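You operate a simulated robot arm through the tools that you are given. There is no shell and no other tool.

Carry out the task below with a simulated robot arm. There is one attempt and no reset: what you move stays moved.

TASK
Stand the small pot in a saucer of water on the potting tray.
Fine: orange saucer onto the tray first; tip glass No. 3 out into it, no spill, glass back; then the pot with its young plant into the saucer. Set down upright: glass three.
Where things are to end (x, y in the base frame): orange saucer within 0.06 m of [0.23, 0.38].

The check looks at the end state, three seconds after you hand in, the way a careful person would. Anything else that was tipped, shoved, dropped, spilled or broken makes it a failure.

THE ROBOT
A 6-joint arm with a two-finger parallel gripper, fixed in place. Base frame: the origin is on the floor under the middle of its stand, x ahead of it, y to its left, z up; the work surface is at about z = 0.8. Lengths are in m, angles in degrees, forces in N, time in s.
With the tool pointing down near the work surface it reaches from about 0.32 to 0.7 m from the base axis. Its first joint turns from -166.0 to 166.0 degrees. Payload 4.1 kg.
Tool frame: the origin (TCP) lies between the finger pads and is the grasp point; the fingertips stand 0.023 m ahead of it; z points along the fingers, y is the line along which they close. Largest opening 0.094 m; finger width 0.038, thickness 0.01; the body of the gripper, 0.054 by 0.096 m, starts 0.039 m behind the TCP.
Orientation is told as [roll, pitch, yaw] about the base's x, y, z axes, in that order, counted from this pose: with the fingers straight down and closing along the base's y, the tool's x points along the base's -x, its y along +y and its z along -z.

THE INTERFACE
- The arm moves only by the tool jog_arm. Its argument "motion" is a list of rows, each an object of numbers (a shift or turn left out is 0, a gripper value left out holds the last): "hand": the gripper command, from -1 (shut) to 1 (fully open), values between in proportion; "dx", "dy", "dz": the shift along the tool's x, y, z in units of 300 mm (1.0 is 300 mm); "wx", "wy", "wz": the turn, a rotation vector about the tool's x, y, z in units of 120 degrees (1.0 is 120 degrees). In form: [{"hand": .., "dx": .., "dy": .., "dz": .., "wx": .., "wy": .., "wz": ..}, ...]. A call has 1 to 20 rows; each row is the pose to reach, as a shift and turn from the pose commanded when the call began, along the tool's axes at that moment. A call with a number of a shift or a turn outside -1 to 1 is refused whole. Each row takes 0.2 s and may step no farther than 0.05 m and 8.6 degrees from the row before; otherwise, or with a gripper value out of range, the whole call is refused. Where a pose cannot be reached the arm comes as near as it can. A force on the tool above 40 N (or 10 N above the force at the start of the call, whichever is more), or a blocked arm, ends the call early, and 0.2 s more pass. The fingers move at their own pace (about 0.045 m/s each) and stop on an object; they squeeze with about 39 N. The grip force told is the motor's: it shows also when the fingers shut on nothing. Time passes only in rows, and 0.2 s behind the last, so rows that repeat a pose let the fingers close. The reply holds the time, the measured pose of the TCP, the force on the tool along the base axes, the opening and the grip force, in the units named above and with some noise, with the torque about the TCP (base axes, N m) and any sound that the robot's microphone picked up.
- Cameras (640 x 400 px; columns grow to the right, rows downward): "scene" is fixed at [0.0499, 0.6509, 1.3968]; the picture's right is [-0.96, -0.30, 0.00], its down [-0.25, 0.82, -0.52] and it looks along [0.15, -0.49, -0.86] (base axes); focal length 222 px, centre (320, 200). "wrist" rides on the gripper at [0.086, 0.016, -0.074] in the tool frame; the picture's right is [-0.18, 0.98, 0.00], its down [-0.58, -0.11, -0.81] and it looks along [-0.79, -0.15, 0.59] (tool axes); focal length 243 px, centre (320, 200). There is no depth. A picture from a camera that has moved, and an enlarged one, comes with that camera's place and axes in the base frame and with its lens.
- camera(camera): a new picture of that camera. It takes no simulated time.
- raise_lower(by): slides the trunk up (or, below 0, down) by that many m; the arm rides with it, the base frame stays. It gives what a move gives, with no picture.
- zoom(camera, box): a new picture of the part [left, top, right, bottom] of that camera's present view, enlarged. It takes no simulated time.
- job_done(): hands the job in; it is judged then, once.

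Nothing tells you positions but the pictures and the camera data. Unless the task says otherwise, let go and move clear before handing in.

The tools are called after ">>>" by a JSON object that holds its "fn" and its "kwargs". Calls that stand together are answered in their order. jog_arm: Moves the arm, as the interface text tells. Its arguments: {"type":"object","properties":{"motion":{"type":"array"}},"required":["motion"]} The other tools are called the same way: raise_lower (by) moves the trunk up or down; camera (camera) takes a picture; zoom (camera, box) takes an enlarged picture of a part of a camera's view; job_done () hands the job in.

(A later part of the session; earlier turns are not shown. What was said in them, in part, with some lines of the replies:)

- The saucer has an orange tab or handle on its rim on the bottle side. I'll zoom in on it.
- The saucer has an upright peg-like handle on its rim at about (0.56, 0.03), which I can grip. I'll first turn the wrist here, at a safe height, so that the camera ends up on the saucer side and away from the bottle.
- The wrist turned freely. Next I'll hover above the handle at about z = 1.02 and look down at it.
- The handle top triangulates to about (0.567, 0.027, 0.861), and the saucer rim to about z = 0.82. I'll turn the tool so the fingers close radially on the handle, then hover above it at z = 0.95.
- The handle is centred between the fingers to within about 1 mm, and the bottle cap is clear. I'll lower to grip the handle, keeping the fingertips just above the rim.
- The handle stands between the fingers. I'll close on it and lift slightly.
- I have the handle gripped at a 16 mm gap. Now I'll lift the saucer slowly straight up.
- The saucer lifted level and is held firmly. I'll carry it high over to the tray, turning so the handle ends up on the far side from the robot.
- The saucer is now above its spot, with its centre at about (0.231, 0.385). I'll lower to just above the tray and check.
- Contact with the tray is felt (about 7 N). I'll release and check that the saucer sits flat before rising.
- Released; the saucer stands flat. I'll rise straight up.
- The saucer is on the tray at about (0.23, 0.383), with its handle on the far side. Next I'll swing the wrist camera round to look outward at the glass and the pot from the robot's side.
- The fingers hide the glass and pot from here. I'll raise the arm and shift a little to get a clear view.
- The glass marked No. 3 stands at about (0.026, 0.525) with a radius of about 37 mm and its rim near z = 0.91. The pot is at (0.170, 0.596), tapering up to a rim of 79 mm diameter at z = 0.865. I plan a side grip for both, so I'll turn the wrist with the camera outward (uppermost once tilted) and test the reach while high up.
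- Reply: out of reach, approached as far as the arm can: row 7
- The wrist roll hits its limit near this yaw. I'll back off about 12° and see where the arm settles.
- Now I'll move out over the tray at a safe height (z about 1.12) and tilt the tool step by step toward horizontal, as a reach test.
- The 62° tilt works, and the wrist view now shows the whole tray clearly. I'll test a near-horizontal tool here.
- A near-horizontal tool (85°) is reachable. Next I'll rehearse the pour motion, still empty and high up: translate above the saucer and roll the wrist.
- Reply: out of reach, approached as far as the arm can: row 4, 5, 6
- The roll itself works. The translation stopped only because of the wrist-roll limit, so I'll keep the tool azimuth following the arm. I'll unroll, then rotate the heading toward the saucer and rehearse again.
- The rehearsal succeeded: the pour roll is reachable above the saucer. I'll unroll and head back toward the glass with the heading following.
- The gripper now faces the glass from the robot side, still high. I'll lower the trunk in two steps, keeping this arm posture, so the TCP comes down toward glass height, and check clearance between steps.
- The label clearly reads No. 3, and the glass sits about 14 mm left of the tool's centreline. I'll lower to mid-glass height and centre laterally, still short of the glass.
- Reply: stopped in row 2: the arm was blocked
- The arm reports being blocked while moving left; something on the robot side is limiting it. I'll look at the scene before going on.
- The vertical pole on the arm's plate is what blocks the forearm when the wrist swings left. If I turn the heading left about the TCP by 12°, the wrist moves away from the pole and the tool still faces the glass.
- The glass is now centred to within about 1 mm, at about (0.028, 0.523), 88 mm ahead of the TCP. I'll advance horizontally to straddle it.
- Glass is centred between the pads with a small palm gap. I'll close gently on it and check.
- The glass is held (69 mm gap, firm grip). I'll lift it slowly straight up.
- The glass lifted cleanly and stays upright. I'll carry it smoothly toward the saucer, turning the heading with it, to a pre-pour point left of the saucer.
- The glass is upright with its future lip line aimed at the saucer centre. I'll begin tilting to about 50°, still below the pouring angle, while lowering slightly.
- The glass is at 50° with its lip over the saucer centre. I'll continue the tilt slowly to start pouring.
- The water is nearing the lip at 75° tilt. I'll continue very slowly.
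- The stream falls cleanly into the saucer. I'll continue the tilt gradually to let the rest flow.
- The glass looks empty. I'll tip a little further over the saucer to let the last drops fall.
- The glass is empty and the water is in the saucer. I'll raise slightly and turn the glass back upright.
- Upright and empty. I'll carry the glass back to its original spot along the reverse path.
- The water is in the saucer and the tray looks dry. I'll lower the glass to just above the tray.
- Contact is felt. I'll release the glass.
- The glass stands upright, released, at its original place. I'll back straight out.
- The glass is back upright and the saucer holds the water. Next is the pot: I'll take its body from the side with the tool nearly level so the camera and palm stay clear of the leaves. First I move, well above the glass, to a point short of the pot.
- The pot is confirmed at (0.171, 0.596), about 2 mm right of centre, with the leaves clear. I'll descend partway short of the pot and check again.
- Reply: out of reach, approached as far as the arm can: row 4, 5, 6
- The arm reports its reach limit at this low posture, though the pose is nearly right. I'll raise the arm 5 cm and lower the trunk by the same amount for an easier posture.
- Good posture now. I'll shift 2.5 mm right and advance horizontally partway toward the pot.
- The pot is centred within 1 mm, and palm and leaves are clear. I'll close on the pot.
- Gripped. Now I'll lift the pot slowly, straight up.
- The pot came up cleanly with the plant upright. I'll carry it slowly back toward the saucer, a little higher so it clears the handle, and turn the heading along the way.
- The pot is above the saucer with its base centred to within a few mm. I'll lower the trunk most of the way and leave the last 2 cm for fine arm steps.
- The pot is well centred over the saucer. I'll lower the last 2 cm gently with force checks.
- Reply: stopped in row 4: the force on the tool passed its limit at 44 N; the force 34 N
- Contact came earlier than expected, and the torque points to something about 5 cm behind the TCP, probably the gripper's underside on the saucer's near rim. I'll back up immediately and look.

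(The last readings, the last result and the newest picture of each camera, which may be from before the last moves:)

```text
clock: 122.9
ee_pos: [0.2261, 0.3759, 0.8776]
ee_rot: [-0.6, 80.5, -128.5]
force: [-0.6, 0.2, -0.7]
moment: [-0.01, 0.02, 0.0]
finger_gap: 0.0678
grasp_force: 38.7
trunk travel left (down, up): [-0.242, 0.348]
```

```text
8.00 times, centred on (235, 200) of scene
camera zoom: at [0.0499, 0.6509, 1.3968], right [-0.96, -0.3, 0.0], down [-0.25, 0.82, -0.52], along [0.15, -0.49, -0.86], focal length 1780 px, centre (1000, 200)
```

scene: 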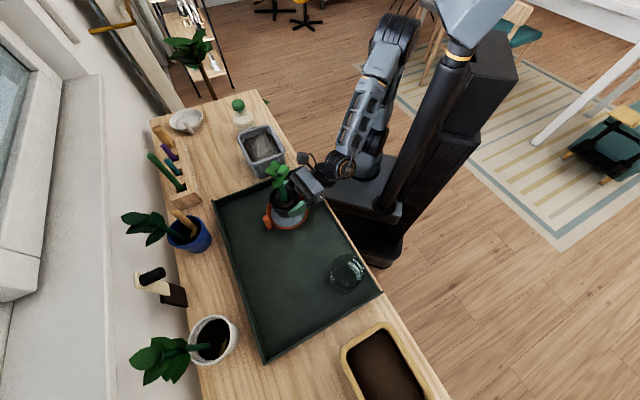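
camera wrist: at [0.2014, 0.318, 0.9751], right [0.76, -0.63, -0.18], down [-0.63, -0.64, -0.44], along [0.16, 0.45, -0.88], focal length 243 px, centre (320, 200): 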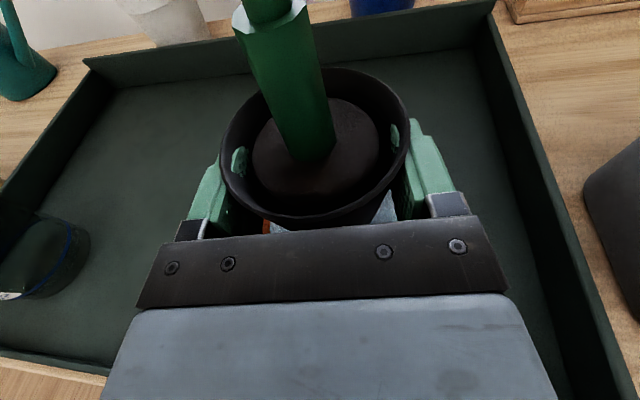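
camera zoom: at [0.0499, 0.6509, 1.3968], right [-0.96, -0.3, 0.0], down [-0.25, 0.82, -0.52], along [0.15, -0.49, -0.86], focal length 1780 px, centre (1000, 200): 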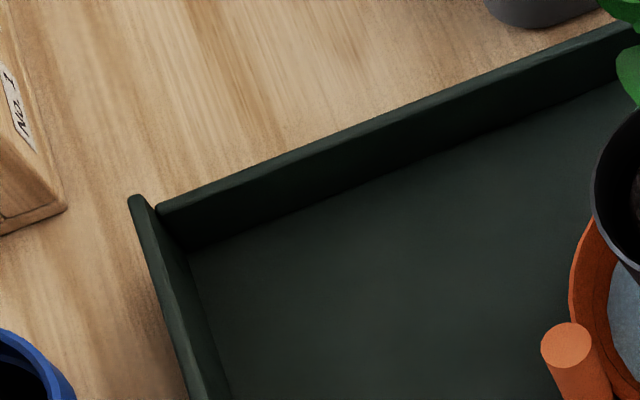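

>>> {"fn": "zoom", "kwargs": {"camera": "scene", "box": [275, 180, 335, 230]}}

>>> {"fn": "zoom", "kwargs": {"camera": "wrist", "box": [200, 120, 440, 260]}}

```text
8.00 times, centred on (305, 205) of scene
camera zoom: at [0.0499, 0.6509, 1.3968], right [-0.96, -0.3, 0.0], down [-0.25, 0.82, -0.52], along [0.15, -0.49, -0.86], focal length 1780 px, centre (440, 160)
```

zoom: 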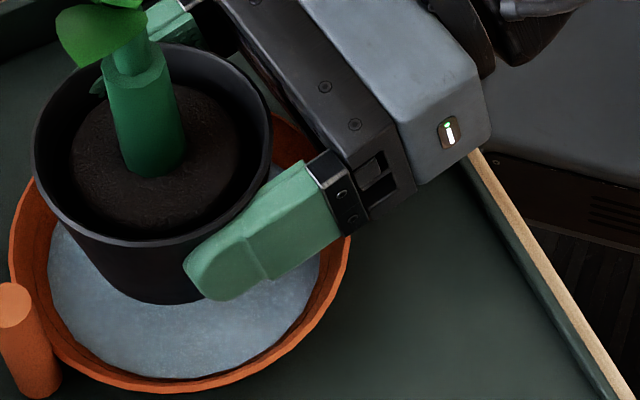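

```text
2.67 times, centred on (320, 190) of wrist
camera zoom: at [0.2014, 0.318, 0.9751], right [0.76, -0.63, -0.18], down [-0.63, -0.64, -0.44], along [0.16, 0.45, -0.88], focal length 647 px, centre (320, 227)
```

zoom: 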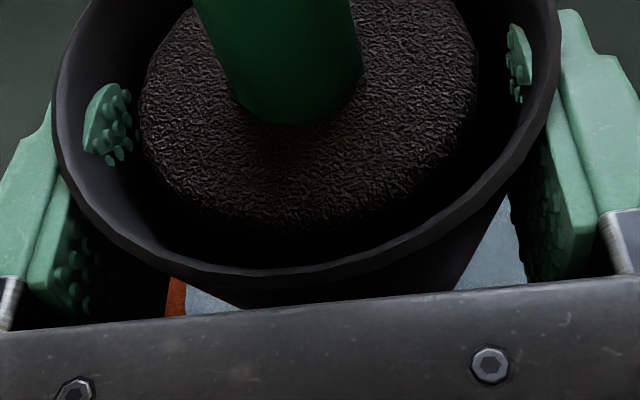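

>>> {"fn": "zoom", "kwargs": {"camera": "scene", "box": [325, 215, 365, 250]}}

>>> {"fn": "zoom", "kwargs": {"camera": "scene", "box": [215, 230, 275, 280]}}

```text
11.43 times, centred on (345, 232) of scene
camera zoom: at [0.0499, 0.6509, 1.3968], right [-0.96, -0.3, 0.0], down [-0.25, 0.82, -0.52], along [0.15, -0.49, -0.86], focal length 2542 px, centre (34, -171)
```

zoom: 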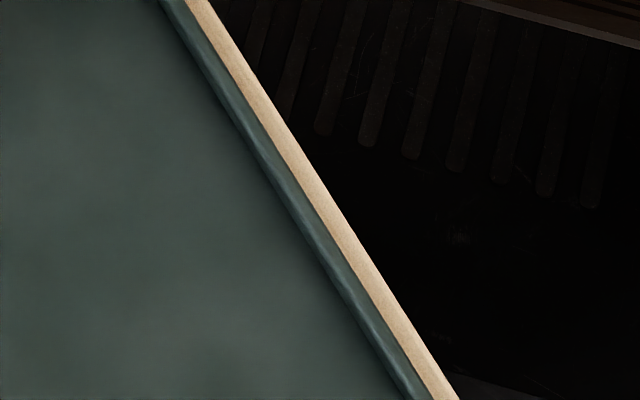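

```text
8.00 times, centred on (245, 255) of scene
camera zoom: at [0.0499, 0.6509, 1.3968], right [-0.96, -0.3, 0.0], down [-0.25, 0.82, -0.52], along [0.15, -0.49, -0.86], focal length 1780 px, centre (920, -240)
```

zoom: 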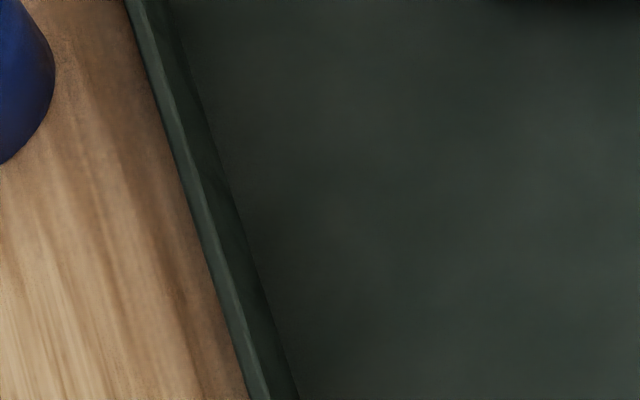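

The readings fit the gripper's underside meeting the saucer's near rim, because I hold the pot too low; nothing was displaced. The fix is to return the pot to its old spot, re-grip it about 25 mm higher, then set it in the saucer. First I'll raise up.

>>> {"fn": "raise_lower", "kwargs": {"by": 0.07}}

>>> {"fn": "zoom", "kwargs": {"camera": "scene", "box": [230, 120, 360, 250]}}

```text
clock: 124.0
ee_pos: [0.2241, 0.3742, 0.9477]
ee_rot: [-0.6, 80.7, -128.5]
force: [1.5, -0.5, -1.2]
moment: [-0.01, 0.01, -0.03]
finger_gap: 0.0676
grasp_force: 38.9
trunk travel left (down, up): [-0.312, 0.278]
```

```text
3.08 times, centred on (295, 185) of scene
camera zoom: at [0.0499, 0.6509, 1.3968], right [-0.96, -0.3, 0.0], down [-0.25, 0.82, -0.52], along [0.15, -0.49, -0.86], focal length 684 px, centre (397, 246)
```

zoom: 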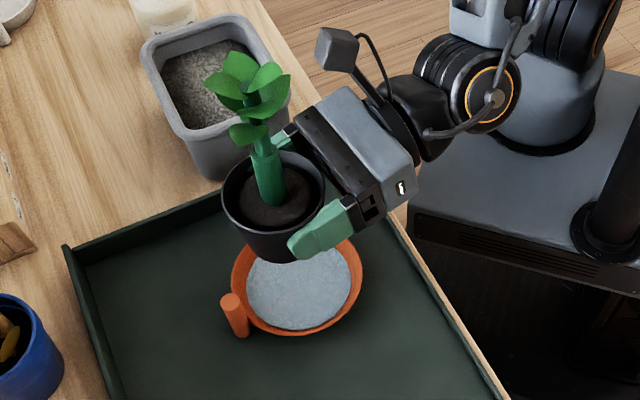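

>>> {"fn": "jog_arm", "kwargs": {"motion": [{"dx": 0.0007, "dy": -0.0057, "dz": 0.0043, "wx": 0.0016, "wz": -0.0003}, {"dx": 0.0028, "dy": -0.0229, "dz": 0.0171, "wx": 0.0065, "wz": -0.0011}, {"dx": 0.0064, "dy": -0.0515, "dz": 0.0384, "wx": 0.0147, "wz": -0.0024}, {"dx": 0.0106, "dy": -0.0858, "dz": 0.064, "wx": 0.0244, "wz": -0.004}, {"dx": 0.0155, "dy": -0.1259, "dz": 0.0938, "wx": 0.0358, "wz": -0.0059}, {"dx": 0.0212, "dy": -0.1717, "dz": 0.128, "wx": 0.0488, "wz": -0.0081}, {"dx": 0.0268, "dy": -0.2175, "dz": 0.1621, "wx": 0.0619, "wz": -0.0102}, {"dx": 0.0325, "dy": -0.2633, "dz": 0.1962, "wx": 0.0749, "wz": -0.0124}, {"dx": 0.0381, "dy": -0.309, "dz": 0.2303, "wx": 0.0879, "wz": -0.0145}, {"dx": 0.0438, "dy": -0.3548, "dz": 0.2644, "wx": 0.1009, "wz": -0.0167}, {"dx": 0.0494, "dy": -0.4006, "dz": 0.2986, "wx": 0.114, "wz": -0.0188}, {"dx": 0.0551, "dy": -0.4464, "dz": 0.3327, "wx": 0.127, "wz": -0.021}, {"dx": 0.06, "dy": -0.4865, "dz": 0.3625, "wx": 0.1384, "wz": -0.0229}, {"dx": 0.0642, "dy": -0.5208, "dz": 0.3881, "wx": 0.1481, "wz": -0.0245}, {"dx": 0.0678, "dy": -0.5494, "dz": 0.4094, "wx": 0.1563, "wz": -0.0258}, {"dx": 0.0706, "dy": -0.5723, "dz": 0.4265, "wx": 0.1628, "wz": -0.0269}, {"dx": 0.0706, "dy": -0.5723, "dz": 0.4265, "wx": 0.1628, "wz": -0.0269}]}}

>>> {"fn": "jog_arm", "kwargs": {"motion": [{"wy": -0.005}, {"wy": -0.005}]}}

>>> {"fn": "camera", "kwargs": {"camera": "wrist"}}

>>> {"fn": "zoom", "kwargs": {"camera": "scene", "box": [210, 180, 370, 310]}}

```text
clock: 127.6
ee_pos: [0.1691, 0.5819, 0.9475]
ee_rot: [-0.5, 80.7, -108.4]
force: [0.0, -0.3, -1.8]
moment: [-0.02, 0.0, -0.03]
finger_gap: 0.0676
grasp_force: 38.5
trunk travel left (down, up): [-0.312, 0.278]
```

```text
clock: 128.2
ee_pos: [0.1687, 0.5809, 0.9474]
ee_rot: [-0.6, 80.1, -108.6]
force: [0.7, 0.6, -1.9]
moment: [0.01, 0.04, 0.03]
finger_gap: 0.0674
grasp_force: 39.3
trunk travel left (down, up): [-0.312, 0.278]
```

```text
taken
camera wrist: at [0.1662, 0.5212, 1.0473], right [0.92, -0.34, -0.18], down [-0.38, -0.82, -0.43], along [0.0, 0.47, -0.88], focal length 243 px, centre (320, 200)
```

wrist: 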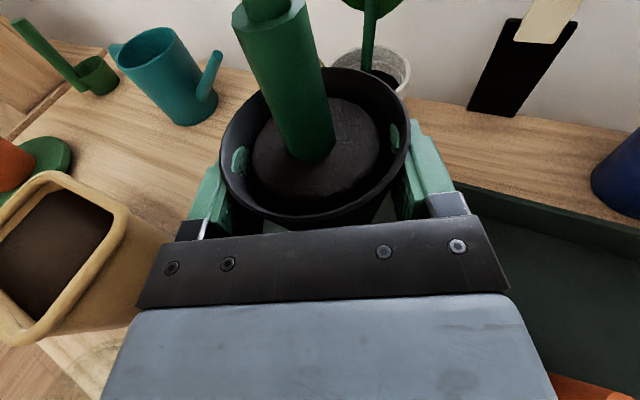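

```text
3.08 times, centred on (290, 245) of scene
camera zoom: at [0.0499, 0.6509, 1.3968], right [-0.96, -0.3, 0.0], down [-0.25, 0.82, -0.52], along [0.15, -0.49, -0.86], focal length 684 px, centre (412, 62)
```

zoom: 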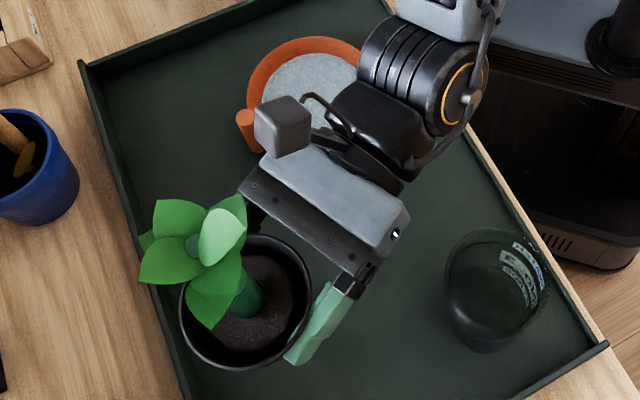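

Back above the pot's old spot. I'll lower to just above the tray, then make fine steps.

>>> {"fn": "jog_arm", "kwargs": {"motion": [{"dx": -0.03, "dz": 0.0053}, {"dx": -0.08, "dz": 0.0141}, {"dx": -0.13, "dz": 0.0229}, {"dx": -0.18, "dz": 0.0317}, {"dx": -0.23, "dz": 0.0406}, {"dx": -0.27, "dz": 0.0476}, {"dx": -0.3, "dz": 0.0529}, {"dx": -0.314, "dz": 0.0554}, {"dx": -0.314, "dz": 0.0554}]}}

>>> {"fn": "jog_arm", "kwargs": {"motion": [{"dx": -0.004}, {"dx": -0.007}, {"dx": -0.007}]}}

```text
clock: 130.2
ee_pos: [0.1684, 0.5828, 0.8538]
ee_rot: [0.1, 80.0, -108.5]
force: [0.2, 0.7, -2.4]
moment: [-0.04, 0.02, -0.01]
finger_gap: 0.0673
grasp_force: 38.8
trunk travel left (down, up): [-0.312, 0.278]
```

```text
clock: 131.0
ee_pos: [0.1684, 0.5831, 0.8518]
ee_rot: [0.2, 80.0, -108.5]
force: [-0.4, -0.5, -1.9]
moment: [0.0, -0.02, 0.01]
finger_gap: 0.0675
grasp_force: 39.1
trunk travel left (down, up): [-0.312, 0.278]
```

>>> {"fn": "jog_arm", "kwargs": {"motion": [{"dx": -0.005}, {"dx": -0.008}, {"dx": -0.008}]}}

>>> {"fn": "jog_arm", "kwargs": {"motion": [{"dx": -0.004}, {"dx": -0.004}]}}

>>> {"fn": "jog_arm", "kwargs": {"motion": [{"dx": -0.003}, {"dx": -0.003}]}}

```text
clock: 131.8
ee_pos: [0.1689, 0.5834, 0.849]
ee_rot: [0.1, 80.1, -108.5]
force: [0.6, 1.0, -2.2]
moment: [0.02, 0.0, -0.01]
finger_gap: 0.0676
grasp_force: 38.8
trunk travel left (down, up): [-0.312, 0.278]
```

```text
clock: 132.4
ee_pos: [0.1673, 0.5819, 0.846]
ee_rot: [0.1, 80.0, -108.5]
force: [0.3, 0.9, -0.9]
moment: [-0.01, -0.01, -0.01]
finger_gap: 0.0674
grasp_force: 39.4
trunk travel left (down, up): [-0.312, 0.278]
```

```text
clock: 133.0
ee_pos: [0.1675, 0.582, 0.8475]
ee_rot: [0.2, 80.1, -108.4]
force: [0.9, 0.5, -1.8]
moment: [-0.02, 0.03, -0.02]
finger_gap: 0.0676
grasp_force: 39.3
trunk travel left (down, up): [-0.312, 0.278]
```

>>> {"fn": "jog_arm", "kwargs": {"motion": [{"dx": -0.003}, {"dx": -0.003}]}}

>>> {"fn": "jog_arm", "kwargs": {"motion": [{"dx": -0.003}, {"dx": -0.003}]}}

```text
clock: 133.6
ee_pos: [0.1657, 0.5825, 0.8455]
ee_rot: [-0.1, 80.1, -108.5]
force: [-0.2, 0.2, -1.3]
moment: [-0.03, 0.04, -0.03]
finger_gap: 0.0675
grasp_force: 39.2
trunk travel left (down, up): [-0.312, 0.278]
```

```text
clock: 134.2
ee_pos: [0.1663, 0.5819, 0.8459]
ee_rot: [0.0, 80.2, -108.7]
force: [2.1, 3.1, 5.7]
moment: [-0.21, 0.05, -0.01]
finger_gap: 0.0673
grasp_force: 39.0
trunk travel left (down, up): [-0.312, 0.278]
```

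Contact with the tray. I'll open the fingers here and check.

>>> {"fn": "jog_arm", "kwargs": {"motion": [{"dx": 0.001, "hand": 0.55}, {"dx": 0.001, "hand": 0.7}, {"dx": 0.001, "hand": 1.0}, {"dx": 0.001, "hand": 1.0}, {"dx": 0.001, "hand": 1.0}]}}

>>> {"fn": "camera", "kwargs": {"camera": "wrist"}}

>>> {"fn": "zoom", "kwargs": {"camera": "scene", "box": [220, 210, 340, 320]}}

```text
clock: 135.4
ee_pos: [0.166, 0.5818, 0.8461]
ee_rot: [-0.1, 80.3, -108.6]
force: [1.9, 6.5, 10.9]
moment: [-0.36, 0.15, 0.0]
finger_gap: 0.0943
grasp_force: 0.0
trunk travel left (down, up): [-0.312, 0.278]
```

```text
taken
camera wrist: at [0.163, 0.5215, 0.9443], right [0.92, -0.34, -0.18], down [-0.39, -0.81, -0.44], along [0.0, 0.47, -0.88], focal length 243 px, centre (320, 200)
```

wrist: 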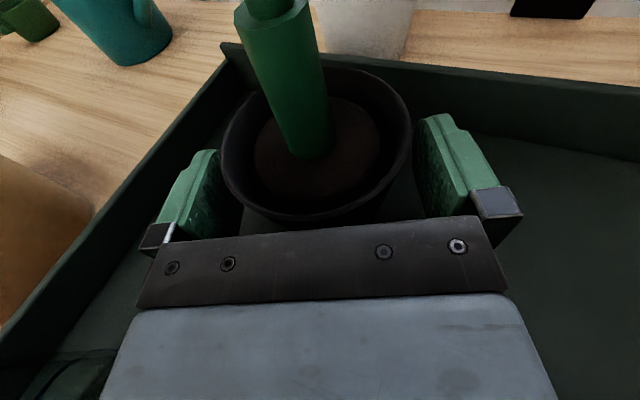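

```text
3.64 times, centred on (280, 265) of scene
camera zoom: at [0.0499, 0.6509, 1.3968], right [-0.96, -0.3, 0.0], down [-0.25, 0.82, -0.52], along [0.15, -0.49, -0.86], focal length 809 px, centre (466, -36)
```

zoom: 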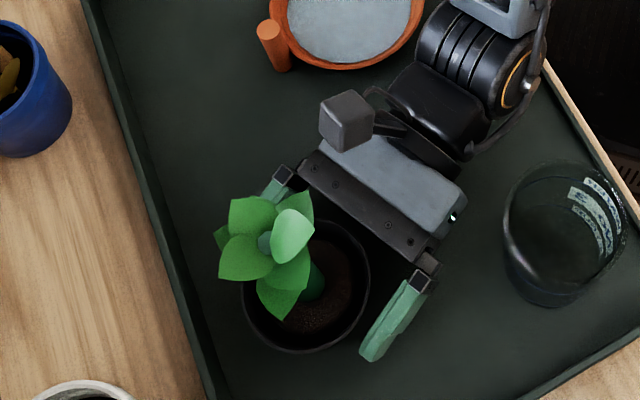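

The residual force after release confirms it: the gripper's underside reaches about 40 mm below the TCP. I'll rise 27 mm with the fingers open, back off slightly, and re-grip the pot near its rim.

>>> {"fn": "jog_arm", "kwargs": {"motion": [{"dx": 0.02, "dz": -0.004}, {"dx": 0.045, "dy": 0.003, "dz": -0.012}, {"dx": 0.07, "dy": 0.0065, "dz": -0.022}, {"dx": 0.0865, "dy": 0.0065, "dz": -0.0287}, {"dx": 0.0865, "dy": 0.0065, "dz": -0.0287}]}}

>>> {"fn": "camera", "kwargs": {"camera": "wrist"}}

>>> {"fn": "zoom", "kwargs": {"camera": "scene", "box": [220, 210, 340, 320]}}

```text
clock: 136.6
ee_pos: [0.1696, 0.5763, 0.873]
ee_rot: [0.0, 80.1, -108.5]
force: [0.1, -0.2, 0.1]
moment: [-0.01, -0.01, -0.02]
finger_gap: 0.0937
grasp_force: 0.1
trunk travel left (down, up): [-0.312, 0.278]
```

```text
taken
camera wrist: at [0.1655, 0.5168, 0.9708], right [0.92, -0.34, -0.18], down [-0.39, -0.81, -0.43], along [0.0, 0.47, -0.88], focal length 243 px, centre (320, 200)
```

wrist: 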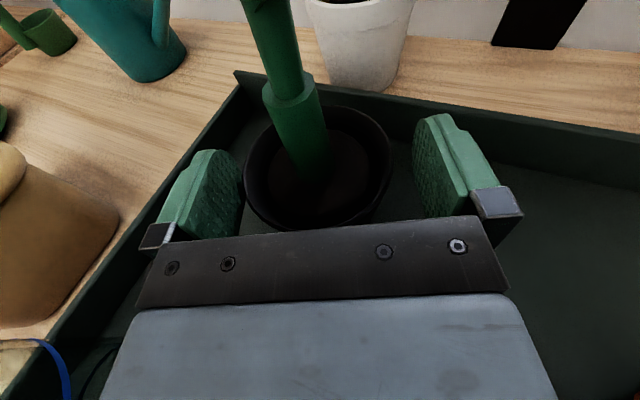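

```text
3.64 times, centred on (280, 265) of scene
camera zoom: at [0.0499, 0.6509, 1.3968], right [-0.96, -0.3, 0.0], down [-0.25, 0.82, -0.52], along [0.15, -0.49, -0.86], focal length 809 px, centre (466, -36)
```

zoom: 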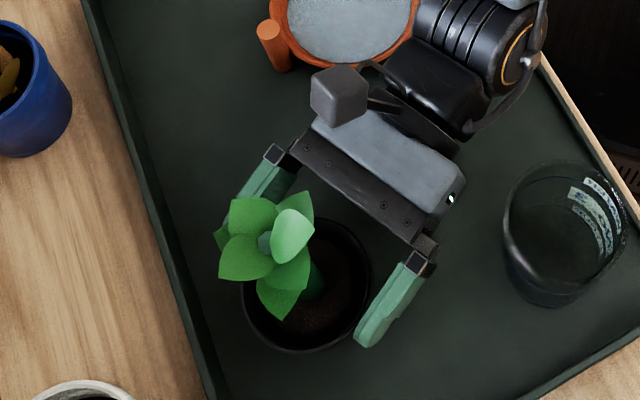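

The pot is centred within 2–3 mm. I'll nudge left 2 mm and close on the upper part of the pot.

>>> {"fn": "jog_arm", "kwargs": {"motion": [{"dy": -0.0067}, {"dy": -0.0067, "hand": 0.5}, {"dy": -0.0067, "hand": 0.5}, {"dy": -0.0067, "hand": 0.3}, {"dy": -0.0067, "hand": 0.3}, {"dy": -0.0067, "hand": 0.3}]}}

>>> {"fn": "camera", "kwargs": {"camera": "wrist"}}

```text
clock: 138.0
ee_pos: [0.1673, 0.5763, 0.8722]
ee_rot: [-0.1, 80.1, -108.5]
force: [-1.4, 0.9, -0.7]
moment: [-0.05, 0.05, 0.04]
finger_gap: 0.068
grasp_force: 39.1
trunk travel left (down, up): [-0.312, 0.278]
```

```text
taken
camera wrist: at [0.1644, 0.517, 0.9707], right [0.92, -0.34, -0.18], down [-0.38, -0.81, -0.43], along [0.0, 0.47, -0.88], focal length 243 px, centre (320, 200)
```

wrist: 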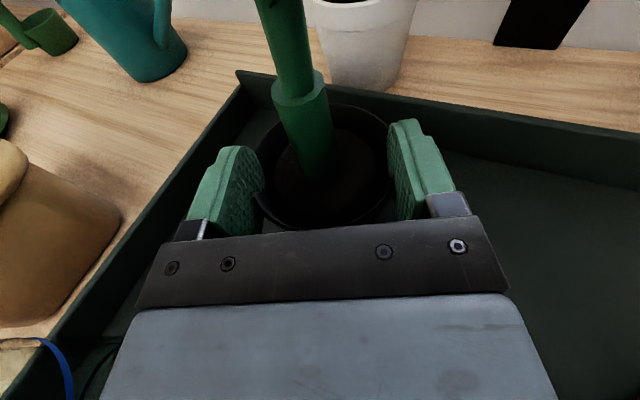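

Gripped again (68 mm gap). I'll lift 2 cm and check for slip.

>>> {"fn": "jog_arm", "kwargs": {"motion": [{"dx": 0.006, "dz": -0.001}, {"dx": 0.015, "dz": -0.0026}, {"dx": 0.03, "dz": -0.0053}, {"dx": 0.05, "dz": -0.0088}, {"dx": 0.066, "dz": -0.0116}, {"dx": 0.066, "dz": -0.0116}, {"dx": 0.066, "dz": -0.0116}]}}

>>> {"fn": "camera", "kwargs": {"camera": "wrist"}}

>>> {"fn": "zoom", "kwargs": {"camera": "scene", "box": [220, 210, 340, 320]}}

```text
clock: 139.6
ee_pos: [0.1676, 0.5776, 0.8921]
ee_rot: [-0.3, 80.2, -108.5]
force: [-1.4, -0.2, -1.7]
moment: [-0.07, -0.01, 0.0]
finger_gap: 0.0678
grasp_force: 38.7
trunk travel left (down, up): [-0.312, 0.278]
```

```text
taken
camera wrist: at [0.1649, 0.5172, 0.9912], right [0.92, -0.34, -0.18], down [-0.38, -0.82, -0.43], along [0.0, 0.47, -0.88], focal length 243 px, centre (320, 200)
```

wrist: 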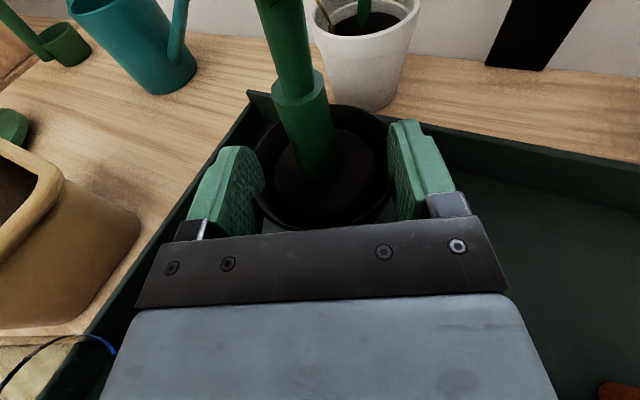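

```text
3.64 times, centred on (280, 265) of scene
camera zoom: at [0.0499, 0.6509, 1.3968], right [-0.96, -0.3, 0.0], down [-0.25, 0.82, -0.52], along [0.15, -0.49, -0.86], focal length 809 px, centre (466, -36)
```

zoom: 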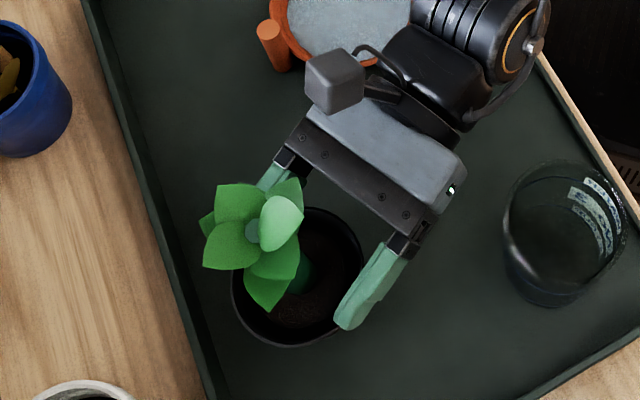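

No slip. I'll lift higher, then carry it to the saucer as before.

>>> {"fn": "jog_arm", "kwargs": {"motion": [{"dx": 0.01, "dz": -0.0018}, {"dx": 0.035, "dz": -0.0062}, {"dx": 0.07, "dz": -0.0123}, {"dx": 0.105, "dz": -0.0185}, {"dx": 0.14, "dz": -0.0247}, {"dx": 0.175, "dz": -0.0308}, {"dx": 0.203, "dz": -0.0358}, {"dx": 0.2167, "dz": -0.0382}, {"dx": 0.2167, "dz": -0.0382}]}}

>>> {"fn": "jog_arm", "kwargs": {"motion": [{"dx": -0.001, "dy": 0.0038, "dz": -0.0058, "wx": -0.0016, "wz": 0.0003}, {"dx": -0.0041, "dy": 0.0154, "dz": -0.0234, "wx": -0.0065, "wz": 0.0011}, {"dx": -0.0093, "dy": 0.0346, "dz": -0.0525, "wx": -0.0146, "wz": 0.0026}, {"dx": -0.0154, "dy": 0.0577, "dz": -0.0876, "wx": -0.0244, "wz": 0.0043}, {"dx": -0.0226, "dy": 0.0846, "dz": -0.1284, "wx": -0.0358, "wz": 0.0063}, {"dx": -0.0309, "dy": 0.1154, "dz": -0.1751, "wx": -0.0488, "wz": 0.0086}, {"dx": -0.0391, "dy": 0.1462, "dz": -0.2218, "wx": -0.0618, "wz": 0.0109}, {"dx": -0.0473, "dy": 0.177, "dz": -0.2685, "wx": -0.0748, "wz": 0.0132}, {"dx": -0.0556, "dy": 0.2077, "dz": -0.3153, "wx": -0.0878, "wz": 0.0154}, {"dx": -0.0638, "dy": 0.2385, "dz": -0.362, "wx": -0.1008, "wz": 0.0177}, {"dx": -0.072, "dy": 0.2693, "dz": -0.4087, "wx": -0.1138, "wz": 0.02}, {"dx": -0.0803, "dy": 0.3001, "dz": -0.4554, "wx": -0.1268, "wz": 0.0223}, {"dx": -0.0875, "dy": 0.327, "dz": -0.4962, "wx": -0.1381, "wz": 0.0243}, {"dx": -0.0936, "dy": 0.3501, "dz": -0.5313, "wx": -0.1479, "wz": 0.026}, {"dx": -0.0988, "dy": 0.3693, "dz": -0.5604, "wx": -0.156, "wz": 0.0275}, {"dx": -0.1029, "dy": 0.3847, "dz": -0.5838, "wx": -0.1625, "wz": 0.0286}, {"dx": -0.1029, "dy": 0.3847, "dz": -0.5838, "wx": -0.1625, "wz": 0.0286}]}}

>>> {"fn": "camera", "kwargs": {"camera": "wrist"}}

>>> {"fn": "zoom", "kwargs": {"camera": "scene", "box": [230, 120, 360, 250]}}

```text
clock: 141.6
ee_pos: [0.1679, 0.5774, 0.9568]
ee_rot: [-0.3, 80.1, -108.4]
force: [0.7, 0.0, -2.4]
moment: [-0.03, -0.02, -0.01]
finger_gap: 0.068
grasp_force: 39.1
trunk travel left (down, up): [-0.312, 0.278]
```

```text
clock: 145.2
ee_pos: [0.222, 0.3726, 0.9558]
ee_rot: [-0.6, 80.2, -128.5]
force: [-0.5, -0.7, -0.9]
moment: [-0.04, -0.01, 0.0]
finger_gap: 0.0681
grasp_force: 38.5
trunk travel left (down, up): [-0.312, 0.278]
```

```text
taken
camera wrist: at [0.1988, 0.3157, 1.0551], right [0.76, -0.63, -0.18], down [-0.64, -0.64, -0.43], along [0.16, 0.44, -0.88], focal length 243 px, centre (320, 200)
```

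wrist: 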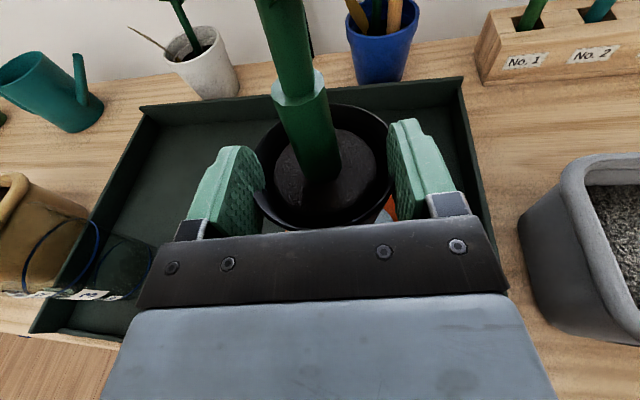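

```text
3.08 times, centred on (295, 185) of scene
camera zoom: at [0.0499, 0.6509, 1.3968], right [-0.96, -0.3, 0.0], down [-0.25, 0.82, -0.52], along [0.15, -0.49, -0.86], focal length 684 px, centre (397, 246)
```

zoom: 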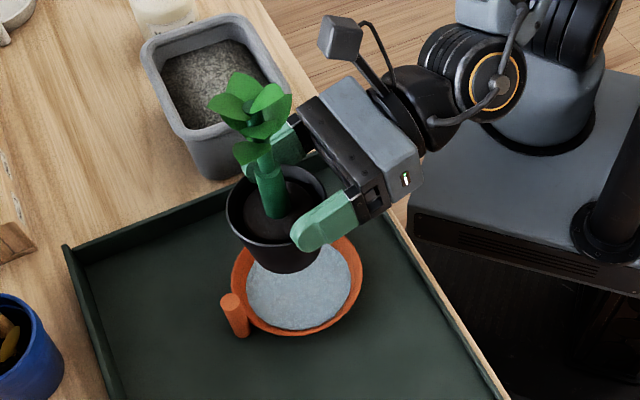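

The pot's centre is over the saucer's centre to within 1–2 mm. I'll lower the trunk 58 mm, leaving about 2 cm for careful arm steps.

>>> {"fn": "raise_lower", "kwargs": {"by": -0.058}}

>>> {"fn": "zoom", "kwargs": {"camera": "scene", "box": [240, 140, 350, 235]}}

>>> {"fn": "camera", "kwargs": {"camera": "wrist"}}

```text
clock: 146.2
ee_pos: [0.2223, 0.3718, 0.8985]
ee_rot: [-0.6, 80.1, -128.5]
force: [1.1, 0.7, -2.1]
moment: [0.01, -0.01, -0.01]
finger_gap: 0.0681
grasp_force: 39.0
trunk travel left (down, up): [-0.254, 0.336]
```

```text
4.21 times, centred on (295, 188) of scene
camera zoom: at [0.0499, 0.6509, 1.3968], right [-0.96, -0.3, 0.0], down [-0.25, 0.82, -0.52], along [0.15, -0.49, -0.86], focal length 937 px, centre (425, 253)
```

zoom: 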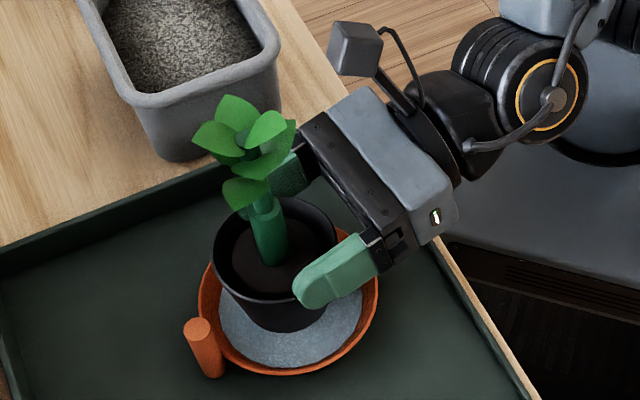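

```text
taken
camera wrist: at [0.1988, 0.3159, 0.997], right [0.76, -0.63, -0.18], down [-0.64, -0.64, -0.43], along [0.16, 0.44, -0.88], focal length 243 px, centre (320, 200)
```

wrist: 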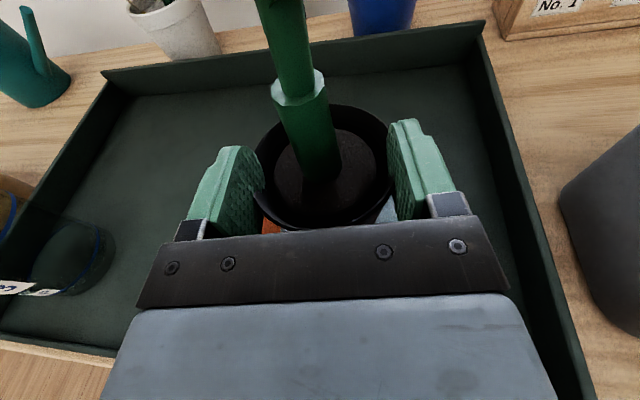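

Pot and saucer are aligned within about 1 mm. Lowering gently.

>>> {"fn": "jog_arm", "kwargs": {"motion": [{"dx": -0.008, "dz": 0.0014}, {"dx": -0.016, "dz": 0.0028}, {"dx": -0.024, "dz": 0.0042}, {"dx": -0.032, "dz": 0.0056}, {"dx": -0.04, "dz": 0.007}, {"dx": -0.046, "dz": 0.0081}, {"dx": -0.046, "dz": 0.0081}]}}

>>> {"fn": "jog_arm", "kwargs": {"motion": [{"dx": -0.005}, {"dx": -0.007}, {"dx": -0.007}]}}

```text
clock: 147.8
ee_pos: [0.2218, 0.372, 0.8841]
ee_rot: [-0.6, 80.1, -128.5]
force: [0.1, -0.6, -1.5]
moment: [-0.07, 0.01, -0.04]
finger_gap: 0.0681
grasp_force: 39.8
trunk travel left (down, up): [-0.254, 0.336]
```

```text
clock: 148.6
ee_pos: [0.2213, 0.3721, 0.8823]
ee_rot: [-0.5, 80.2, -128.5]
force: [0.7, 0.5, -1.5]
moment: [-0.04, 0.03, 0.0]
finger_gap: 0.0679
grasp_force: 38.7
trunk travel left (down, up): [-0.254, 0.336]
```

>>> {"fn": "jog_arm", "kwargs": {"motion": [{"dx": -0.003}, {"dx": -0.0035}]}}

>>> {"fn": "jog_arm", "kwargs": {"motion": [{"dx": -0.003}, {"dx": -0.0035}]}}

>>> {"fn": "jog_arm", "kwargs": {"motion": [{"dx": -0.003}, {"dx": -0.0035}]}}

```text
clock: 149.2
ee_pos: [0.2218, 0.3718, 0.8812]
ee_rot: [-0.5, 80.1, -128.6]
force: [0.7, 0.3, -1.6]
moment: [0.01, 0.02, 0.0]
finger_gap: 0.0679
grasp_force: 39.2
trunk travel left (down, up): [-0.254, 0.336]
```

```text
clock: 149.8
ee_pos: [0.2223, 0.3729, 0.8814]
ee_rot: [-0.6, 80.0, -128.5]
force: [0.4, -0.1, -2.3]
moment: [-0.04, 0.01, -0.03]
finger_gap: 0.068
grasp_force: 39.4
trunk travel left (down, up): [-0.254, 0.336]
```

```text
clock: 150.4
ee_pos: [0.2213, 0.3723, 0.8798]
ee_rot: [-0.6, 80.1, -128.5]
force: [-0.9, 0.3, -2.6]
moment: [-0.03, 0.04, -0.02]
finger_gap: 0.0682
grasp_force: 38.7
trunk travel left (down, up): [-0.254, 0.336]
```

>>> {"fn": "jog_arm", "kwargs": {"motion": [{"dx": -0.003}, {"dx": -0.0035}]}}

>>> {"fn": "jog_arm", "kwargs": {"motion": [{"dx": -0.003}, {"dx": -0.0035}]}}

>>> {"fn": "jog_arm", "kwargs": {"motion": [{"dx": -0.002}, {"dx": -0.003}]}}

```text
clock: 151.0
ee_pos: [0.2218, 0.373, 0.8798]
ee_rot: [-0.7, 80.1, -128.7]
force: [0.2, -0.6, -2.6]
moment: [-0.01, 0.01, 0.0]
finger_gap: 0.0681
grasp_force: 39.3
trunk travel left (down, up): [-0.254, 0.336]
```

```text
clock: 151.6
ee_pos: [0.2226, 0.3731, 0.879]
ee_rot: [-0.6, 80.1, -128.5]
force: [-0.2, 0.3, -1.9]
moment: [0.0, 0.01, -0.03]
finger_gap: 0.0679
grasp_force: 39.0
out of reach, approached as far as the arm can: row 1, 2
trunk travel left (down, up): [-0.254, 0.336]
```

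```text
clock: 152.2
ee_pos: [0.2213, 0.3743, 0.8776]
ee_rot: [-0.5, 80.1, -128.5]
force: [-0.3, 0.8, -2.4]
moment: [-0.02, 0.07, -0.02]
finger_gap: 0.0681
grasp_force: 38.6
trunk travel left (down, up): [-0.254, 0.336]
```

>>> {"fn": "zoom", "kwargs": {"camera": "scene", "box": [250, 150, 340, 230]}}

>>> {"fn": "raise_lower", "kwargs": {"by": -0.001}}

```text
5.00 times, centred on (295, 190) of scene
camera zoom: at [0.0499, 0.6509, 1.3968], right [-0.96, -0.3, 0.0], down [-0.25, 0.82, -0.52], along [0.15, -0.49, -0.86], focal length 1112 px, centre (445, 250)
```

zoom: 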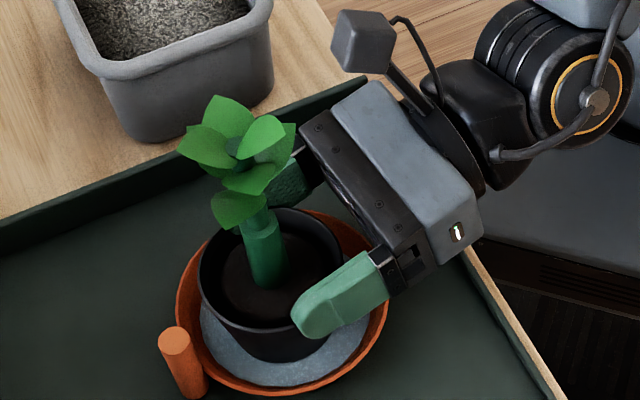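

```text
clock: 152.7
ee_pos: [0.222, 0.3734, 0.8764]
ee_rot: [-0.7, 80.1, -128.6]
force: [0.4, -1.9, 2.3]
moment: [-0.08, -0.12, 0.0]
finger_gap: 0.0679
grasp_force: 39.3
trunk travel left (down, up): [-0.253, 0.337]
```

The force now shows the pot resting on the saucer floor, with the load right under the grip. I'll release gently.

>>> {"fn": "jog_arm", "kwargs": {"motion": [{"hand": 0.48}, {"hand": 0.55}, {"hand": 0.7}, {"hand": 0.85}, {"hand": 1.0}, {"hand": 1.0}, {"hand": 1.0}]}}

>>> {"fn": "camera", "kwargs": {"camera": "wrist"}}

>>> {"fn": "zoom", "kwargs": {"camera": "scene", "box": [250, 150, 340, 230]}}

```text
clock: 154.3
ee_pos: [0.2214, 0.3738, 0.876]
ee_rot: [-0.6, 80.0, -128.5]
force: [0.6, 0.0, 0.6]
moment: [0.01, -0.01, -0.01]
finger_gap: 0.094
grasp_force: 0.1
trunk travel left (down, up): [-0.253, 0.337]
```

```text
taken
camera wrist: at [0.1984, 0.3178, 0.9751], right [0.76, -0.63, -0.18], down [-0.64, -0.64, -0.43], along [0.16, 0.44, -0.88], focal length 243 px, centre (320, 200)
```

wrist: 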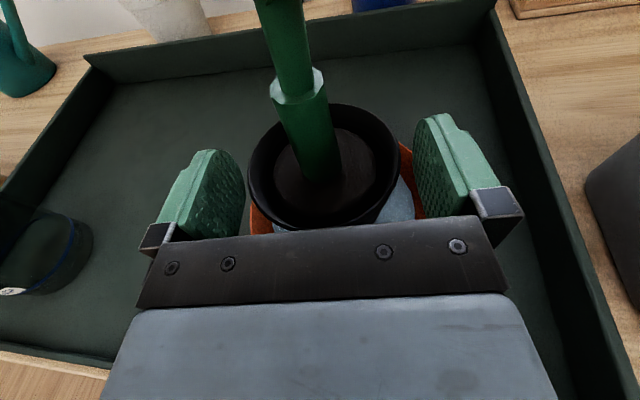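

```text
5.00 times, centred on (295, 190) of scene
camera zoom: at [0.0499, 0.6509, 1.3968], right [-0.96, -0.3, 0.0], down [-0.25, 0.82, -0.52], along [0.15, -0.49, -0.86], focal length 1112 px, centre (445, 250)
```

zoom: 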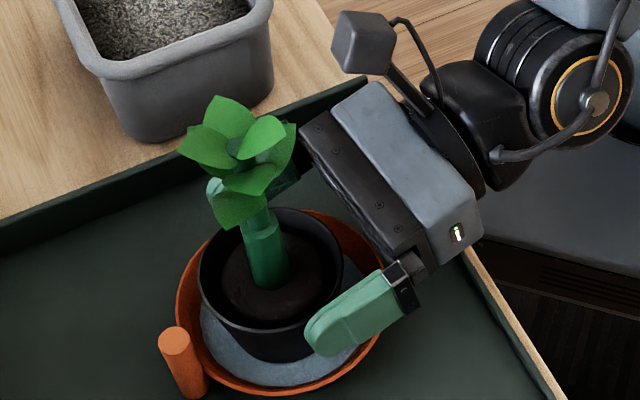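

The pot stands upright in the saucer. I'll rise 1 cm to clear the rim, then back away in small steps.

>>> {"fn": "jog_arm", "kwargs": {"motion": [{"dx": 0.016, "dz": -0.003}, {"dx": 0.033, "dz": -0.0058}, {"dx": 0.033, "dz": -0.0058}]}}

>>> {"fn": "jog_arm", "kwargs": {"motion": [{"dx": -0.003, "dz": -0.017}, {"dx": -0.006, "dz": -0.033}, {"dx": -0.0087, "dz": -0.049}]}}

>>> {"fn": "camera", "kwargs": {"camera": "wrist"}}

```text
clock: 155.1
ee_pos: [0.221, 0.3732, 0.8865]
ee_rot: [-0.6, 80.1, -128.5]
force: [0.7, -0.6, 0.5]
moment: [0.02, 0.01, 0.01]
finger_gap: 0.0942
grasp_force: 0.0
trunk travel left (down, up): [-0.253, 0.337]
```

```text
clock: 155.9
ee_pos: [0.2149, 0.3708, 0.8878]
ee_rot: [-0.6, 80.1, -128.4]
force: [0.3, 0.4, -0.3]
moment: [0.03, 0.01, 0.02]
finger_gap: 0.094
grasp_force: 0.0
out of reach, approached as far as the arm can: row 2, 3
trunk travel left (down, up): [-0.253, 0.337]
```

```text
taken
camera wrist: at [0.1926, 0.3147, 0.9864], right [0.76, -0.63, -0.18], down [-0.64, -0.64, -0.43], along [0.16, 0.44, -0.88], focal length 243 px, centre (320, 200)
```

wrist: 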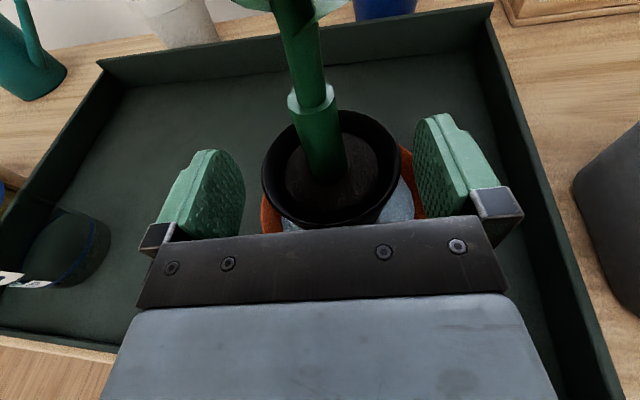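

Backing off further is out of reach here, so I'll leave straight up, since the fingers straddle the plant with room to spare. First I'll recentre 4 mm to the right so the leaf clearance is equal.

>>> {"fn": "jog_arm", "kwargs": {"motion": [{"dy": 0.007, "dz": 0.004}, {"dy": 0.014, "dz": 0.009, "dx": 0.0015}, {"dy": 0.014, "dz": 0.009, "dx": 0.0015}]}}

>>> {"fn": "camera", "kwargs": {"camera": "wrist"}}

>>> {"fn": "zoom", "kwargs": {"camera": "scene", "box": [250, 140, 340, 225]}}

```text
clock: 156.7
ee_pos: [0.2217, 0.3699, 0.8877]
ee_rot: [-0.6, 80.1, -128.5]
force: [-1.2, 0.0, 0.2]
moment: [0.02, 0.03, 0.01]
finger_gap: 0.0938
grasp_force: 0.0
trunk travel left (down, up): [-0.253, 0.337]
```

```text
taken
camera wrist: at [0.1978, 0.3141, 0.9864], right [0.76, -0.63, -0.18], down [-0.64, -0.64, -0.43], along [0.16, 0.44, -0.88], focal length 243 px, centre (320, 200)
```

wrist: 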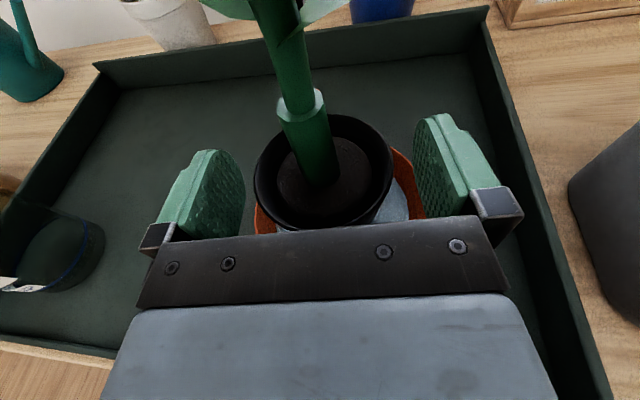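

```text
4.71 times, centred on (295, 182) of scene
camera zoom: at [0.0499, 0.6509, 1.3968], right [-0.96, -0.3, 0.0], down [-0.25, 0.82, -0.52], along [0.15, -0.49, -0.86], focal length 1047 px, centre (438, 282)
```

zoom: 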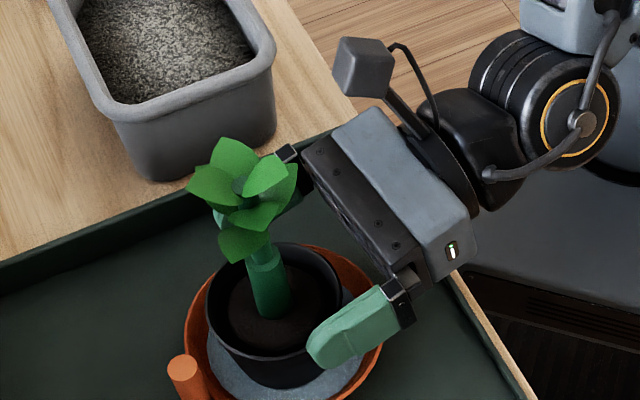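

Clearances to the leaves look fine (leaves reach about 29 mm sideways, fingers are at 47 mm). I'll raise the trunk straight up.

>>> {"fn": "raise_lower", "kwargs": {"by": 0.06}}

>>> {"fn": "camera", "kwargs": {"camera": "wrist"}}

>>> {"fn": "zoom", "kwargs": {"camera": "scene", "box": [240, 120, 360, 230]}}

```text
clock: 157.7
ee_pos: [0.2206, 0.3698, 0.9478]
ee_rot: [-0.7, 80.1, -128.5]
force: [-0.2, -0.3, -0.9]
moment: [-0.01, 0.01, 0.0]
finger_gap: 0.0938
grasp_force: 0.0
trunk travel left (down, up): [-0.313, 0.277]
```

```text
taken
camera wrist: at [0.1978, 0.3141, 1.0463], right [0.76, -0.63, -0.18], down [-0.64, -0.64, -0.43], along [0.16, 0.44, -0.88], focal length 243 px, centre (320, 200)
```

wrist: 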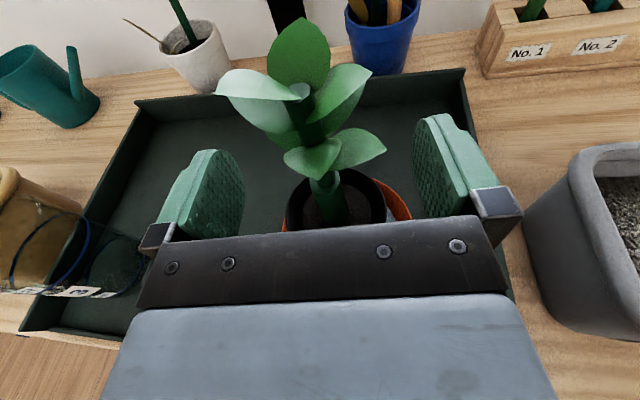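

```text
3.64 times, centred on (300, 175) of scene
camera zoom: at [0.0499, 0.6509, 1.3968], right [-0.96, -0.3, 0.0], down [-0.25, 0.82, -0.52], along [0.15, -0.49, -0.86], focal length 809 px, centre (393, 291)
```

zoom: 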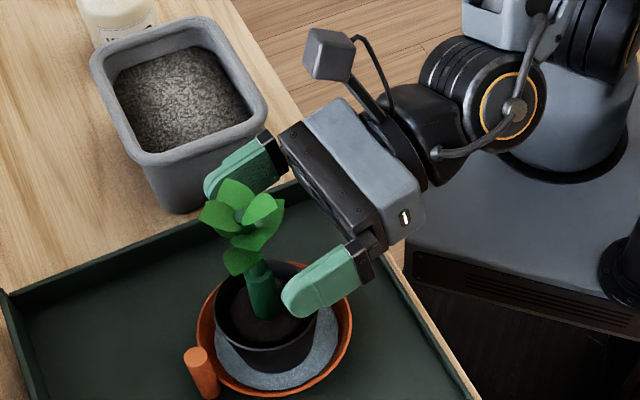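

Plenty of clearance around the leaves. Continuing up.

>>> {"fn": "raise_lower", "kwargs": {"by": 0.07}}

>>> {"fn": "raise_lower", "kwargs": {"by": 0.1}}

>>> {"fn": "camera", "kwargs": {"camera": "scene"}}

>>> {"fn": "camera", "kwargs": {"camera": "wrist"}}

```text
clock: 158.8
ee_pos: [0.221, 0.3696, 1.0165]
ee_rot: [-0.6, 80.0, -128.5]
force: [0.4, 0.5, -0.1]
moment: [-0.01, 0.02, 0.01]
finger_gap: 0.0941
grasp_force: 0.1
trunk travel left (down, up): [-0.383, 0.207]
```

```text
clock: 160.1
ee_pos: [0.2208, 0.3703, 1.1178]
ee_rot: [-0.6, 80.1, -128.5]
force: [-0.6, -0.1, -0.2]
moment: [0.02, -0.04, -0.01]
finger_gap: 0.0943
grasp_force: 0.0
trunk travel left (down, up): [-0.483, 0.107]
```

```text
taken
```

scene: 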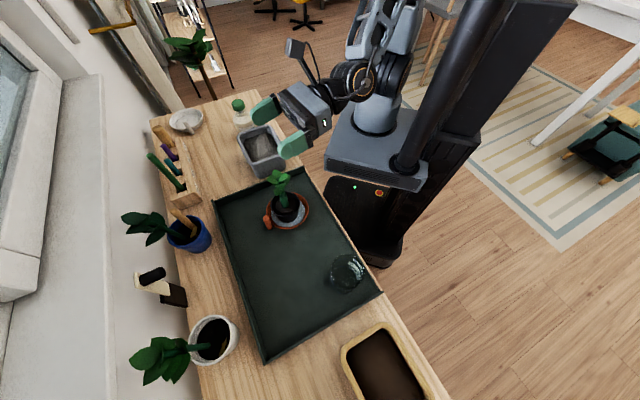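

```text
taken
camera wrist: at [0.1978, 0.3141, 1.2163], right [0.76, -0.63, -0.18], down [-0.64, -0.64, -0.43], along [0.16, 0.44, -0.88], focal length 243 px, centre (320, 200)
```

wrist: 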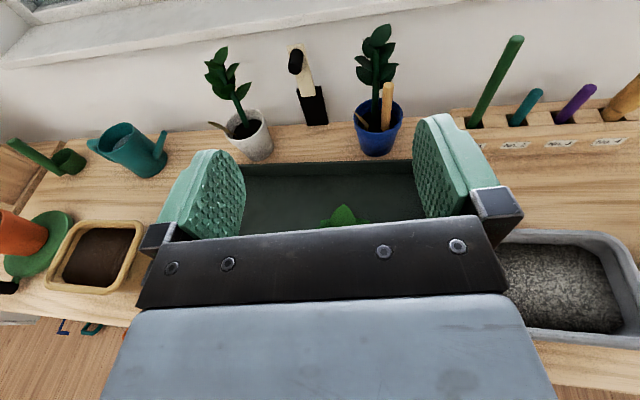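

The arm is clear above everything. I'll inspect the final arrangement closely before handing in.

>>> {"fn": "zoom", "kwargs": {"camera": "scene", "box": [240, 150, 340, 240]}}

>>> {"fn": "zoom", "kwargs": {"camera": "scene", "box": [300, 230, 400, 310]}}

>>> {"fn": "zoom", "kwargs": {"camera": "scene", "box": [140, 80, 340, 240]}}

>>> {"fn": "zoom", "kwargs": {"camera": "scene", "box": [200, 160, 400, 370]}}

```text
4.44 times, centred on (290, 195) of scene
camera zoom: at [0.0499, 0.6509, 1.3968], right [-0.96, -0.3, 0.0], down [-0.25, 0.82, -0.52], along [0.15, -0.49, -0.86], focal length 989 px, centre (453, 222)
```

zoom: 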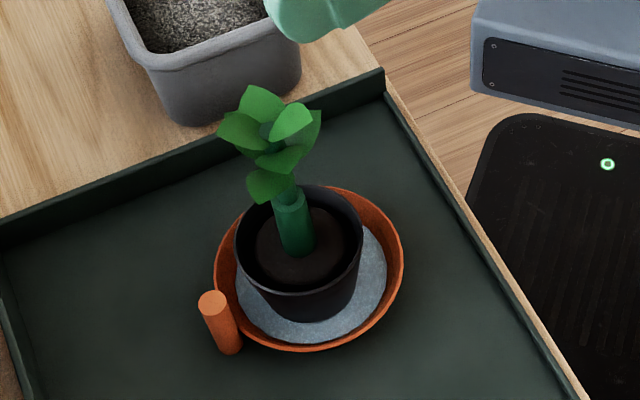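

```text
5.00 times, centred on (350, 270) of scene
camera zoom: at [0.0499, 0.6509, 1.3968], right [-0.96, -0.3, 0.0], down [-0.25, 0.82, -0.52], along [0.15, -0.49, -0.86], focal length 1112 px, centre (170, -150)
```

zoom: 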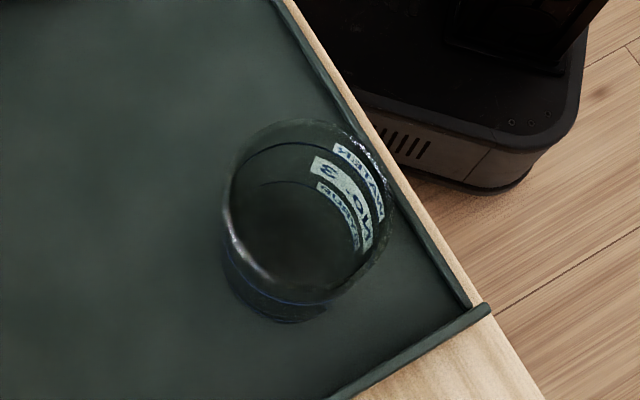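

```text
2.50 times, centred on (240, 160) of scene
camera zoom: at [0.0499, 0.6509, 1.3968], right [-0.96, -0.3, 0.0], down [-0.25, 0.82, -0.52], along [0.15, -0.49, -0.86], focal length 556 px, centre (520, 300)
```

zoom: 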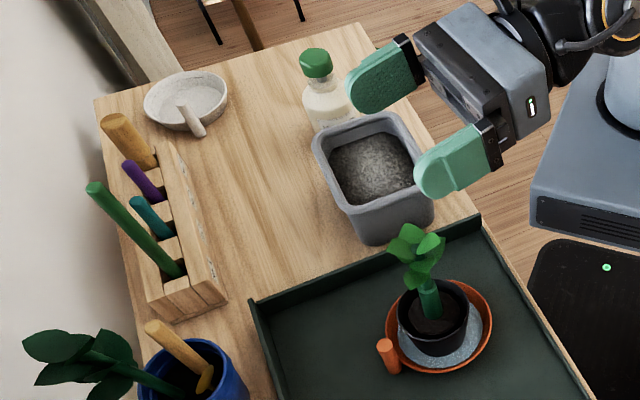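

```text
1.90 times, centred on (300, 265) of scene
camera zoom: at [0.0499, 0.6509, 1.3968], right [-0.96, -0.3, 0.0], down [-0.25, 0.82, -0.52], along [0.15, -0.49, -0.86], focal length 424 px, centre (358, 76)
```

zoom: 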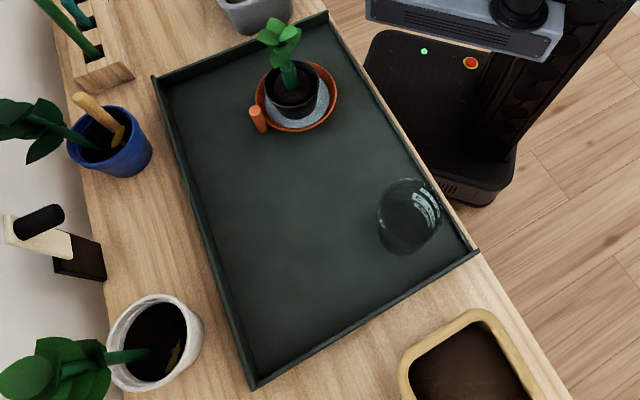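

The final state, as seen in the pictures:
- **Saucer:** on the tray at about (0.231, 0.384), within the required 0.06 m, and holding the water.
- **Pot:** standing upright in the saucer with its plant.
- **Glass No. 3:** empty and upright back at its place.
- **Everything else:** the tray looks dry, nothing else has moved, and the gripper is open and clear.

I'm handing in.

>>> {"fn": "job_done", "kwargs": {}}

```text
The job is handed in.
```

I put the orange saucer on the tray, tipped glass No. 3 out into it, returned the glass, and stood the small pot with its plant in the saucer. The job is handed in; I haven't seen the check's verdict.

- **Saucer:** it sits at about (0.231, 0.384), well within 0.06 m of the target, and holds the water. I saw no spill on the tray.
- **Glass No. 3:** it is empty and upright, back where it stood.
- **Pot:** it stands upright in the middle of the saucer with the plant undamaged, as far as the pictures show.
- **Contact while placing the pot:** on the first try the underside of the gripper pressed on the saucer rim (up to 44 N). The saucer did not move and no water spilled that I could see. I set the pot back down, gripped it higher, and placed it without trouble.

In the last pictures nothing else on the bench looked moved or tipped. The gripper was open and clear before I handed in.
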